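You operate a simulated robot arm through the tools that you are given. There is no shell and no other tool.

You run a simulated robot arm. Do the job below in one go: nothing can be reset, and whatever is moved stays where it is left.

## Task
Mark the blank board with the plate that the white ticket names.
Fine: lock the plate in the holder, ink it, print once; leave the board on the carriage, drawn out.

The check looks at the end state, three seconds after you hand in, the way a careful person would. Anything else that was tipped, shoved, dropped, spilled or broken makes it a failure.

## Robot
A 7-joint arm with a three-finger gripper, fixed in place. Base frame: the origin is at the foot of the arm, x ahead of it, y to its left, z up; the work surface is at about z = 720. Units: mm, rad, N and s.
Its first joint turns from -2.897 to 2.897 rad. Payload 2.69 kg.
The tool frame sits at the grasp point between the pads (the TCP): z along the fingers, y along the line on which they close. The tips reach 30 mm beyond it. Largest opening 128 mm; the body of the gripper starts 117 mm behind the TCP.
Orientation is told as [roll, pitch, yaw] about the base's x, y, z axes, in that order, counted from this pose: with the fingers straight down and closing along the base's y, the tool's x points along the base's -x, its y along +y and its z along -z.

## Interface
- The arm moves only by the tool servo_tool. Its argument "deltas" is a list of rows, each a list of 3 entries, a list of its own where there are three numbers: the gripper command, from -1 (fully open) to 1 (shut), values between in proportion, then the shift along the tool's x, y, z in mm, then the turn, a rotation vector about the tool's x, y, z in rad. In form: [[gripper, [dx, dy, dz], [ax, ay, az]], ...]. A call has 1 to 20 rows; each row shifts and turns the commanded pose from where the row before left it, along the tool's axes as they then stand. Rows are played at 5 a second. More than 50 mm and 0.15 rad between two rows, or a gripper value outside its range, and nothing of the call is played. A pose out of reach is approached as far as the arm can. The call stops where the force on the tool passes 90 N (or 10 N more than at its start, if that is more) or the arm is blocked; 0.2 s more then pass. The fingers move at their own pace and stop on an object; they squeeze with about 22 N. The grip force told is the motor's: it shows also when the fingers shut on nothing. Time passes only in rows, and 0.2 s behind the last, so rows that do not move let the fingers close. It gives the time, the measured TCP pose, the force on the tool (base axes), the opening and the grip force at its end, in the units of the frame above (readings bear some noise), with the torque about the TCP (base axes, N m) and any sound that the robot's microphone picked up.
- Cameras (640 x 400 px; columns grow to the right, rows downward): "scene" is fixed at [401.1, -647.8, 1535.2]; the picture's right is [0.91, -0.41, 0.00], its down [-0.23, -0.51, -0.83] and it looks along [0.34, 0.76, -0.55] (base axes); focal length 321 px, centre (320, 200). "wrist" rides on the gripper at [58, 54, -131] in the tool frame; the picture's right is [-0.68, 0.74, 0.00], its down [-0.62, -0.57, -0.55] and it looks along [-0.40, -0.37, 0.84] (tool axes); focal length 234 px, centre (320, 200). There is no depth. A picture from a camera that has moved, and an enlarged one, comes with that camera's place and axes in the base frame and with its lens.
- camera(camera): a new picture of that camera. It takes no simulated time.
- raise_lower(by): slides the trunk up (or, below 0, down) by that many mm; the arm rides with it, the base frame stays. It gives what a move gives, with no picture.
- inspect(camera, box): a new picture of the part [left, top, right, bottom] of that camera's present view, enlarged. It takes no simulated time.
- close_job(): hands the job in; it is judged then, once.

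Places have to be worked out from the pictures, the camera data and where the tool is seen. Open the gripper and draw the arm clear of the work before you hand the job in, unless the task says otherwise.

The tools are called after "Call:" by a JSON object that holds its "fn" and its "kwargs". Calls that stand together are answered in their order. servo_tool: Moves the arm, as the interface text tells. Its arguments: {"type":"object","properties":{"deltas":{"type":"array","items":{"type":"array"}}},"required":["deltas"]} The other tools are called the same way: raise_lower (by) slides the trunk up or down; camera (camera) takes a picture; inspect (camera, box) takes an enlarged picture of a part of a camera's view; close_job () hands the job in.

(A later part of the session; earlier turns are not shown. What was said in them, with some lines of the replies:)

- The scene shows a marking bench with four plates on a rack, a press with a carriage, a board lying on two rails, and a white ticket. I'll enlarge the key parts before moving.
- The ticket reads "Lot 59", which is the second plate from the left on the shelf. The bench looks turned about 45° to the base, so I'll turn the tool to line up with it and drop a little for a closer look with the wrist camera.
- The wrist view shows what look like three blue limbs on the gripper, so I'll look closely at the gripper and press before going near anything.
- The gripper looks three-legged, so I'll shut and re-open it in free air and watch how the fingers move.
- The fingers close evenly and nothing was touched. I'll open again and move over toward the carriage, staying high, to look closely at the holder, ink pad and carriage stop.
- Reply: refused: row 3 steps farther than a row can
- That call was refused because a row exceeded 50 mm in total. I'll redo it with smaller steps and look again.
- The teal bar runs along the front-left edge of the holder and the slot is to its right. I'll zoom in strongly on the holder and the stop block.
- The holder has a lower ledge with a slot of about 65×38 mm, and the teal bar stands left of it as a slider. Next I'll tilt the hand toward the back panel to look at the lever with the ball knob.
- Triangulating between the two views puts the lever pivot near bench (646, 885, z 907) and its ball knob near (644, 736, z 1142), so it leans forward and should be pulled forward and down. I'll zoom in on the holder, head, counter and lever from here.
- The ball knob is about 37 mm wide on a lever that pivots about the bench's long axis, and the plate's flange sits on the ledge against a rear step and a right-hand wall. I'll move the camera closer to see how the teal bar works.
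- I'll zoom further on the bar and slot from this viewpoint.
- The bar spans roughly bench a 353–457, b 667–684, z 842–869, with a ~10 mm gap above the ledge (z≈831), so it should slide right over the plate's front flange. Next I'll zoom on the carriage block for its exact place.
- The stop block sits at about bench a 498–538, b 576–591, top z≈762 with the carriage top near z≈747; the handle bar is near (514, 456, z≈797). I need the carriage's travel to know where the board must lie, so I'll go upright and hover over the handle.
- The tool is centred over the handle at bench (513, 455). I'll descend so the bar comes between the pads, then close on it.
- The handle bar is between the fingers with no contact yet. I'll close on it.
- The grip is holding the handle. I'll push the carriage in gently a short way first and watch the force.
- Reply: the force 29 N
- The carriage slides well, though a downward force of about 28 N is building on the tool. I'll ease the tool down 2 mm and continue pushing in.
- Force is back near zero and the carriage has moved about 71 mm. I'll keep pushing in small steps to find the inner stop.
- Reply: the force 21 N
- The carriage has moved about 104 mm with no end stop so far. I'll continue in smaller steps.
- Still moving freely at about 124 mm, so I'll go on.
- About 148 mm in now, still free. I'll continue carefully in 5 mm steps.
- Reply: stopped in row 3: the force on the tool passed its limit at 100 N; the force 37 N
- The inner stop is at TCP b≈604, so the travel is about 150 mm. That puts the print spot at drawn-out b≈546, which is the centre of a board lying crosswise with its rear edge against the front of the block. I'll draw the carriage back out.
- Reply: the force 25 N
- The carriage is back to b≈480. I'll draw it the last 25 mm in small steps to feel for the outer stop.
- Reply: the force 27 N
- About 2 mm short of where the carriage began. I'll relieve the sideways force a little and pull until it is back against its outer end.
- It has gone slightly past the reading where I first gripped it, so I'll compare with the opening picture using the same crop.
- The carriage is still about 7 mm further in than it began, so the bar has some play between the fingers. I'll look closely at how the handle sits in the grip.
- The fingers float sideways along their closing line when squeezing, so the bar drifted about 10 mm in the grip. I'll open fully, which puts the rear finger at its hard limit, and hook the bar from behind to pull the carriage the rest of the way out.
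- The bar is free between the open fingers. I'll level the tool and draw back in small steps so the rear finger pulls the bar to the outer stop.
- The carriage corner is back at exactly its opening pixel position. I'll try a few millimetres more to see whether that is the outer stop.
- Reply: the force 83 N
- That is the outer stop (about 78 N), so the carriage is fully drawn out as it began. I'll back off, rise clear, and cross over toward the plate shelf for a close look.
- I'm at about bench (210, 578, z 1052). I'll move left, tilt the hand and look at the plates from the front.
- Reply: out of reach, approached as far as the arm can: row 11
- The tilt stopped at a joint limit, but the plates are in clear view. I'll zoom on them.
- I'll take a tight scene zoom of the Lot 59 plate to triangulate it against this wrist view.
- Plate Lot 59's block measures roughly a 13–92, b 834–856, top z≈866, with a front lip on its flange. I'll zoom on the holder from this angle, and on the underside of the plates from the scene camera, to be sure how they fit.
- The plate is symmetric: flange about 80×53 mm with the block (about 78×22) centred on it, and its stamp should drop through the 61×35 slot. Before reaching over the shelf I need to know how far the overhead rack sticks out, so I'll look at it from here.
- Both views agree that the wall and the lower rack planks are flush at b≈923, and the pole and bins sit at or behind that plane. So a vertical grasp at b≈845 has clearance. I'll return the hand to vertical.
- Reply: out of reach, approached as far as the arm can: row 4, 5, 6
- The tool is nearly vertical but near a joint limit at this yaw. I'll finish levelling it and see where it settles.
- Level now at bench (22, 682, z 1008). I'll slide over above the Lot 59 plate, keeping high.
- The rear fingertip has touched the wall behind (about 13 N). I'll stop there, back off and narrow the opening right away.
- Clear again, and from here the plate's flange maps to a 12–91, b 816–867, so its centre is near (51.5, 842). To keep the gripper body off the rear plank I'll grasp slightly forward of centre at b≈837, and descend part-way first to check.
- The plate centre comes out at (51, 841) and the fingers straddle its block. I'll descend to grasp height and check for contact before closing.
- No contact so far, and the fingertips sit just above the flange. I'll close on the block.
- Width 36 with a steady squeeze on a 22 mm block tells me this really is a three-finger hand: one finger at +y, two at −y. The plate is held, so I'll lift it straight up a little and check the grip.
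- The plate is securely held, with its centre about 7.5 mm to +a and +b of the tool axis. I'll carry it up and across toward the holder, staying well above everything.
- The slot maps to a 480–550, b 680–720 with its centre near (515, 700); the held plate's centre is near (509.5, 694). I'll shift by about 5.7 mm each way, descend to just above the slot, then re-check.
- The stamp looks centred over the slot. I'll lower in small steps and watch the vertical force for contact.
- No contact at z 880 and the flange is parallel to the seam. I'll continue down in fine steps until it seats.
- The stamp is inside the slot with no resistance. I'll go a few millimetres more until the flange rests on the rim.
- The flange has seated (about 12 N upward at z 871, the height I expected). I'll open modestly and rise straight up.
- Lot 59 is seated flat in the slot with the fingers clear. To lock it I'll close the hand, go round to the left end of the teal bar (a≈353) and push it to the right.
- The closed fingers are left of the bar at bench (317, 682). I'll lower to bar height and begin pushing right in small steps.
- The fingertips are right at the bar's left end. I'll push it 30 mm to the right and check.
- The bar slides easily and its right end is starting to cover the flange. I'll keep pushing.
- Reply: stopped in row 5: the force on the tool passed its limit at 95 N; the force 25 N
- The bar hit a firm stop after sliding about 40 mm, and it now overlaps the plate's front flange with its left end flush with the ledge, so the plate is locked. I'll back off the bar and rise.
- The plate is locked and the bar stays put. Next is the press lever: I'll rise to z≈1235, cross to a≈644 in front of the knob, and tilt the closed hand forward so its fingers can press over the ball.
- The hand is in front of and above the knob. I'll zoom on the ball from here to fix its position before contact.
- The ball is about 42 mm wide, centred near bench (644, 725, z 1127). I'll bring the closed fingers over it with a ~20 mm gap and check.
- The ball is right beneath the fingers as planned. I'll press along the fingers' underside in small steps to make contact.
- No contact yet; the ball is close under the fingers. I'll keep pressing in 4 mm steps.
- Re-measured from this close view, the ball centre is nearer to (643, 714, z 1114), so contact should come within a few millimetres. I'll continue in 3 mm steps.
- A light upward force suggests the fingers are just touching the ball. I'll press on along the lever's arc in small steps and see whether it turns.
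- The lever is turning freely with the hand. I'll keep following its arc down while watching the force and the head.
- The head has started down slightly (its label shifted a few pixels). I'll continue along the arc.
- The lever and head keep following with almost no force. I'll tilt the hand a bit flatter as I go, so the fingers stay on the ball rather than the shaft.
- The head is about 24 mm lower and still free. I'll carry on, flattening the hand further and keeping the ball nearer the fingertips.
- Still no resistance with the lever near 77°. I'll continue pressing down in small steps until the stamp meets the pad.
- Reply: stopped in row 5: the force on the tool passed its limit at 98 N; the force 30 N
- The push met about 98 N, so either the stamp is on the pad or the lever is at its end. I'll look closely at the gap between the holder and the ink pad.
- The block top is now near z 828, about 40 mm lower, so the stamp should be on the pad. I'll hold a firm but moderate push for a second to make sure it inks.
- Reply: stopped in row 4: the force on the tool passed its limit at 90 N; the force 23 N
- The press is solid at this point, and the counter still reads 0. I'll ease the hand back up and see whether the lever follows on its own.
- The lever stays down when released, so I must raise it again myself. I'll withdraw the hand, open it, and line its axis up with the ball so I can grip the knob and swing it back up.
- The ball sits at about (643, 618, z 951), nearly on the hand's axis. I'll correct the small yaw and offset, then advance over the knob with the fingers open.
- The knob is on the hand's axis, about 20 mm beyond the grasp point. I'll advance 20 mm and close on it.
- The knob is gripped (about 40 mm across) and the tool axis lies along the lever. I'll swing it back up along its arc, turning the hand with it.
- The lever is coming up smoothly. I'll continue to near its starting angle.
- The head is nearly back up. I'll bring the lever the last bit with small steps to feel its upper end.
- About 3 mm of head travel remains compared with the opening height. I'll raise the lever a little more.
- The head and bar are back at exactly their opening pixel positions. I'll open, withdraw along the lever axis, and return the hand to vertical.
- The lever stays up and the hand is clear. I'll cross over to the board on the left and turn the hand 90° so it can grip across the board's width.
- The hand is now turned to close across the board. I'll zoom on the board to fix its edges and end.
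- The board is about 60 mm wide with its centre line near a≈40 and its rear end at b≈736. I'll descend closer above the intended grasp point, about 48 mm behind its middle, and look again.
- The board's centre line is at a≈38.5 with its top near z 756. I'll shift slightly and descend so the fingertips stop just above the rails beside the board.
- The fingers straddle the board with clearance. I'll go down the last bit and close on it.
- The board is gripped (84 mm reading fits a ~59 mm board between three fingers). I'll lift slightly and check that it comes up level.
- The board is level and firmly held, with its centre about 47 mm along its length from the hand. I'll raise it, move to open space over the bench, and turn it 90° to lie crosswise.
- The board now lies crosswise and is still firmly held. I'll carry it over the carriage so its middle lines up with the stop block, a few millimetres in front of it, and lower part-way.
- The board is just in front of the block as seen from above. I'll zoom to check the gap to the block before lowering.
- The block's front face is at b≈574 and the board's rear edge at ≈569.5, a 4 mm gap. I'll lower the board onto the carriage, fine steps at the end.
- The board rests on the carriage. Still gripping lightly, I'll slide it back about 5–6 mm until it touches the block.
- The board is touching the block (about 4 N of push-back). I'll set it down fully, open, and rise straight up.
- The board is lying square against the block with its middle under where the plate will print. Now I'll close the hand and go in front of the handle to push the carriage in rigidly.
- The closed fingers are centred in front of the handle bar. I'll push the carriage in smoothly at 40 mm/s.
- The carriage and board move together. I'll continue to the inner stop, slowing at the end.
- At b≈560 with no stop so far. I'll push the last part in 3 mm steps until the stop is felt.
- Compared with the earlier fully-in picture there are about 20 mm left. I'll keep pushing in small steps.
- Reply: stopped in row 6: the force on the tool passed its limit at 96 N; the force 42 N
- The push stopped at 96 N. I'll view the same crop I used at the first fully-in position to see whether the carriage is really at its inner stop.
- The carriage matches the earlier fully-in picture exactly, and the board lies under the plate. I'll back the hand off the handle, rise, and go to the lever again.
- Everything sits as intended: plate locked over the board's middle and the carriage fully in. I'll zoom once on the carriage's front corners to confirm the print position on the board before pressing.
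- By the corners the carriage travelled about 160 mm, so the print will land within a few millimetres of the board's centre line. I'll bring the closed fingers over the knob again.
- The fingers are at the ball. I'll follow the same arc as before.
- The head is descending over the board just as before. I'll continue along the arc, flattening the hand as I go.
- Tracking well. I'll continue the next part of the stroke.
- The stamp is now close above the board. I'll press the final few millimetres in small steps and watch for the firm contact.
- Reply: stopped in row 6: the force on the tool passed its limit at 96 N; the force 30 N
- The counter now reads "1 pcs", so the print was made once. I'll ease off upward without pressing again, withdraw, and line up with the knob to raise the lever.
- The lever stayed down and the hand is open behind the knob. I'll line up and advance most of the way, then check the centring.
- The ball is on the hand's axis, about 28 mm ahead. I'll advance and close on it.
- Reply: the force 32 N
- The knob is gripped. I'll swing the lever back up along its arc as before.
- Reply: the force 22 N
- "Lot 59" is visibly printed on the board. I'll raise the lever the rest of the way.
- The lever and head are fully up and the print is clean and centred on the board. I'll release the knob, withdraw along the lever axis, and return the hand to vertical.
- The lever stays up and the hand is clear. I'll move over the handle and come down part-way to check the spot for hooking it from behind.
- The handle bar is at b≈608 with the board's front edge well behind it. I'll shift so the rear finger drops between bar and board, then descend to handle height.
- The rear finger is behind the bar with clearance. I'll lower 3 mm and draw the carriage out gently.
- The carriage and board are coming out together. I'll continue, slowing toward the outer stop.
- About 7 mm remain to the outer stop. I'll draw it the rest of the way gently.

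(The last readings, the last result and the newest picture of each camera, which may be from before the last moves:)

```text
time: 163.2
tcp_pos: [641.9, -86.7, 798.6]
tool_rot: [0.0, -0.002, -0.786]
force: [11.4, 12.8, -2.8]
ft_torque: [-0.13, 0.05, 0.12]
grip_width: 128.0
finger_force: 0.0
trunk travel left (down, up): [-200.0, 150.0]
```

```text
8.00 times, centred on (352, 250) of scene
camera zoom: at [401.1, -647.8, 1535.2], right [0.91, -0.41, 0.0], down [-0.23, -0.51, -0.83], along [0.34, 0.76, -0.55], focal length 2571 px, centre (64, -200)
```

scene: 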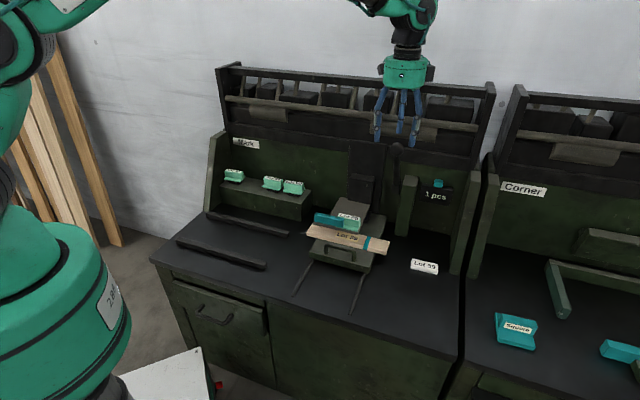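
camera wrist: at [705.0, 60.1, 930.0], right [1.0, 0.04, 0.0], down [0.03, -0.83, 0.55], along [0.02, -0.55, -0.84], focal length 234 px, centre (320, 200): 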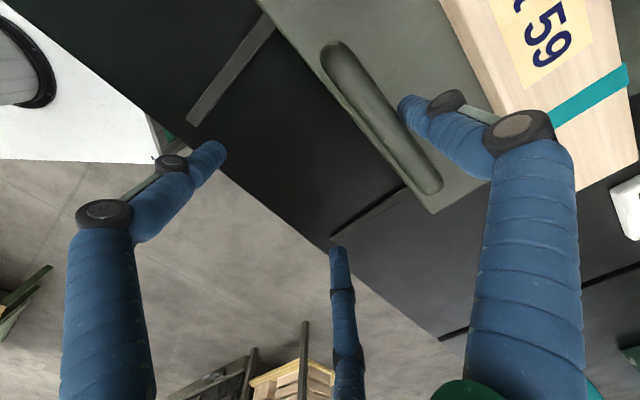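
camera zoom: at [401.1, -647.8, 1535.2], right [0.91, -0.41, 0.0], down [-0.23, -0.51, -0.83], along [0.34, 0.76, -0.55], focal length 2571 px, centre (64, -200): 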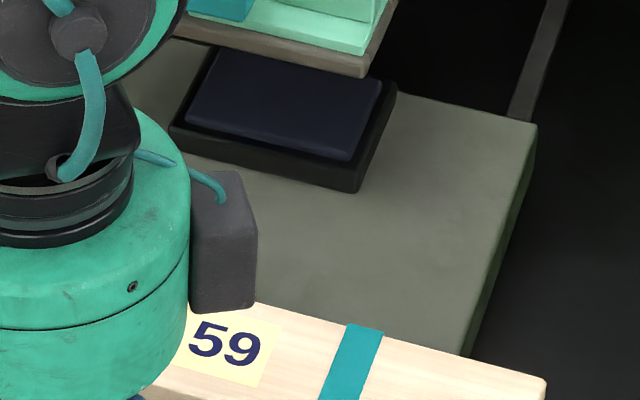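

The carriage is at its outer stop again (corner at its opening pixel). I'll back the finger off the bar and rise straight up, then move the arm clear.

Call:
{"fn": "servo_tool", "kwargs": {"deltas": [[-1, [0, 5, 0], [0, 0, 0]], [-1, [0, 6, 0], [0, 0, 0]], [-1, [0, 0, -30], [0, 0, 0]], [-1, [0, 0, -40], [0, 0, 0]], [-1, [0, 0, -45], [0, 0, 0]], [-1, [0, 0, -45], [0, 0, 0]], [-1, [0, 0, -45], [0, 0, 0]], [-1, [0, 0, -45], [0, 0, 0]], [-1, [0, 0, -45], [0, 0, 0]], [-1, [30, 0, -30], [0, 0, 0]], [-1, [40, 0, 0], [0, 0, 0]], [-1, [40, 0, 0], [0, 0, 0]], [-1, [40, 0, 0], [0, 0, 0]], [-1, [0, 0, 0], [0, 0, 0]]]}}

Call:
{"fn": "camera", "kwargs": {"camera": "scene"}}

Call:
{"fn": "inspect", "kwargs": {"camera": "scene", "box": [280, 190, 400, 310]}}

Call:
{"fn": "inspect", "kwargs": {"camera": "scene", "box": [160, 130, 460, 300]}}

```text
time: 166.2
tcp_pos: [539.9, 29.1, 1124.8]
tool_rot: [0.001, -0.004, -0.785]
force: [-0.1, -0.1, -0.2]
ft_torque: [-0.02, -0.01, 0.03]
grip_width: 128.1
finger_force: 0.0
trunk travel left (down, up): [-200.0, 150.0]
```

```text
taken
```

scene: 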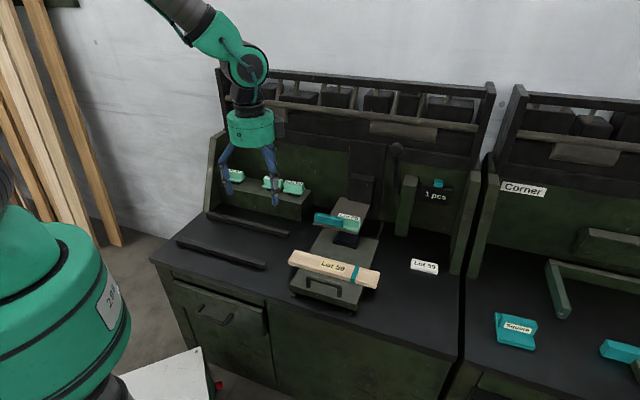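

```text
3.33 times, centred on (340, 250) of scene
camera zoom: at [401.1, -647.8, 1535.2], right [0.91, -0.41, 0.0], down [-0.23, -0.51, -0.83], along [0.34, 0.76, -0.55], focal length 1071 px, centre (253, 33)
```

zoom: 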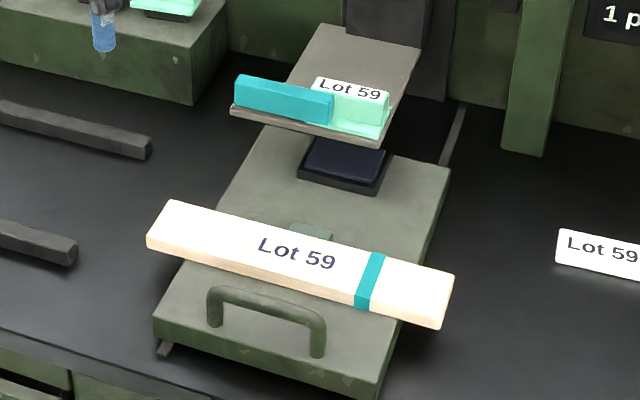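

```text
2.13 times, centred on (310, 215) of scene
camera zoom: at [401.1, -647.8, 1535.2], right [0.91, -0.41, 0.0], down [-0.23, -0.51, -0.83], along [0.34, 0.76, -0.55], focal length 686 px, centre (341, 168)
```

zoom: 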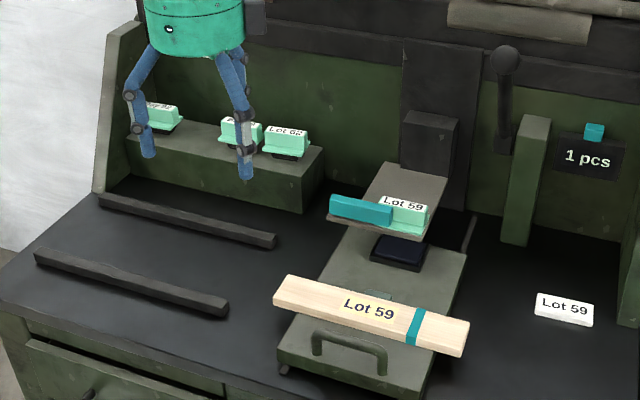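

The board is marked "Lot 59", on the drawn-out carriage, with the lever up and the counter at 1. I'll draw the arm further back and take a last close look at the print and the other plates.

Call:
{"fn": "servo_tool", "kwargs": {"deltas": [[-1, [-20, -40, 0], [0, 0, 0]], [-1, [-20, -40, 0], [0, 0, 0]], [-1, [0, -20, -30], [0, 0, 0]], [-1, [0, 0, -40], [0, 0, 0]], [-1, [0, 0, 0], [0, 0, 0]]]}}

Call:
{"fn": "inspect", "kwargs": {"camera": "scene", "box": [210, 130, 330, 205]}}

Call:
{"fn": "inspect", "kwargs": {"camera": "scene", "box": [285, 245, 385, 300]}}

Call:
{"fn": "inspect", "kwargs": {"camera": "scene", "box": [305, 180, 375, 250]}}

```text
time: 167.4
tcp_pos: [496.2, -71.1, 1194.3]
tool_rot: [-0.001, -0.002, -0.786]
force: [-0.2, 0.6, 1.0]
ft_torque: [-0.01, -0.05, 0.0]
grip_width: 128.2
finger_force: 0.0
trunk travel left (down, up): [-200.0, 150.0]
```

```text
5.33 times, centred on (270, 168) of scene
camera zoom: at [401.1, -647.8, 1535.2], right [0.91, -0.41, 0.0], down [-0.23, -0.51, -0.83], along [0.34, 0.76, -0.55], focal length 1714 px, centre (587, 373)
```

zoom: 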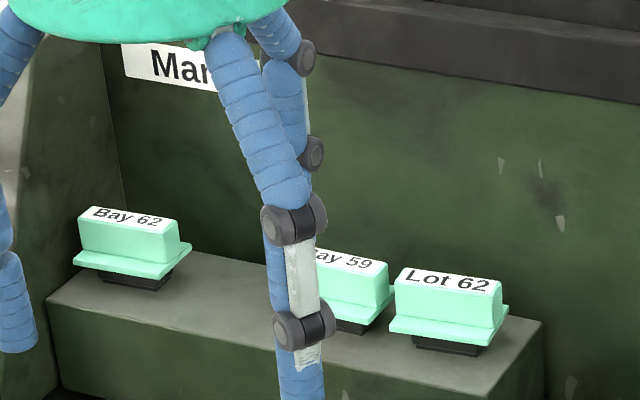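

```text
6.40 times, centred on (335, 272) of scene
camera zoom: at [401.1, -647.8, 1535.2], right [0.91, -0.41, 0.0], down [-0.23, -0.51, -0.83], along [0.34, 0.76, -0.55], focal length 2057 px, centre (224, -264)
```

zoom: 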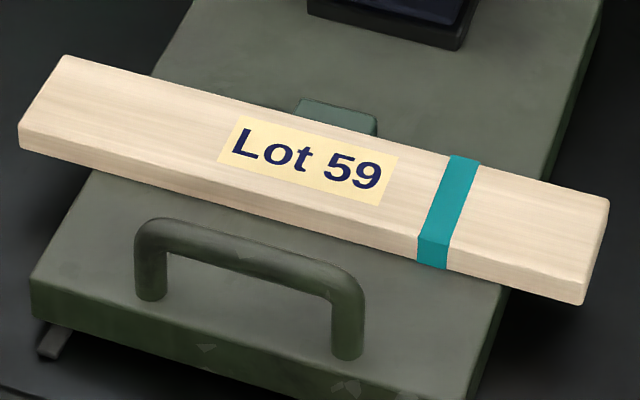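

```text
5.71 times, centred on (340, 215) of scene
camera zoom: at [401.1, -647.8, 1535.2], right [0.91, -0.41, 0.0], down [-0.23, -0.51, -0.83], along [0.34, 0.76, -0.55], focal length 1836 px, centre (206, 114)
```

zoom: 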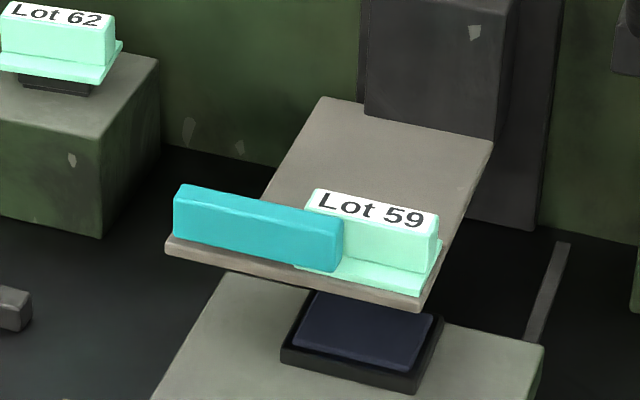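

The print is crisp and square on the board, the other three plates are at their original positions, and the plate is still locked. The carriage is drawn out and the open hand is well clear, so I'll hand the job in.

Call:
{"fn": "close_job", "kwargs": {}}

```text
The job is handed in.
```

The board is marked "Lot 59", the plate the white ticket names, and I've handed the job in.

- **Plate:** "Lot 59" is seated in the holder, with the teal bar slid over its flange to its stop.
- **Inking:** I pressed the plate firmly onto the ink pad. I couldn't see the stamp face itself, but the print came out dark and clear.
- **Print:** I printed once; the counter reads "1 pcs". The mark is square and near the middle of the board, clear of the teal band.
- **Board and carriage:** The board lies crosswise against the stop block on the carriage, which is drawn out to its outer stop.

The lever is back up, the other three plates are where they started, and the gripper is open and well clear of the work.

While lining up over the plate shelf, a fingertip touched the back wall at about 13 N. I backed off at once, and nothing moved.
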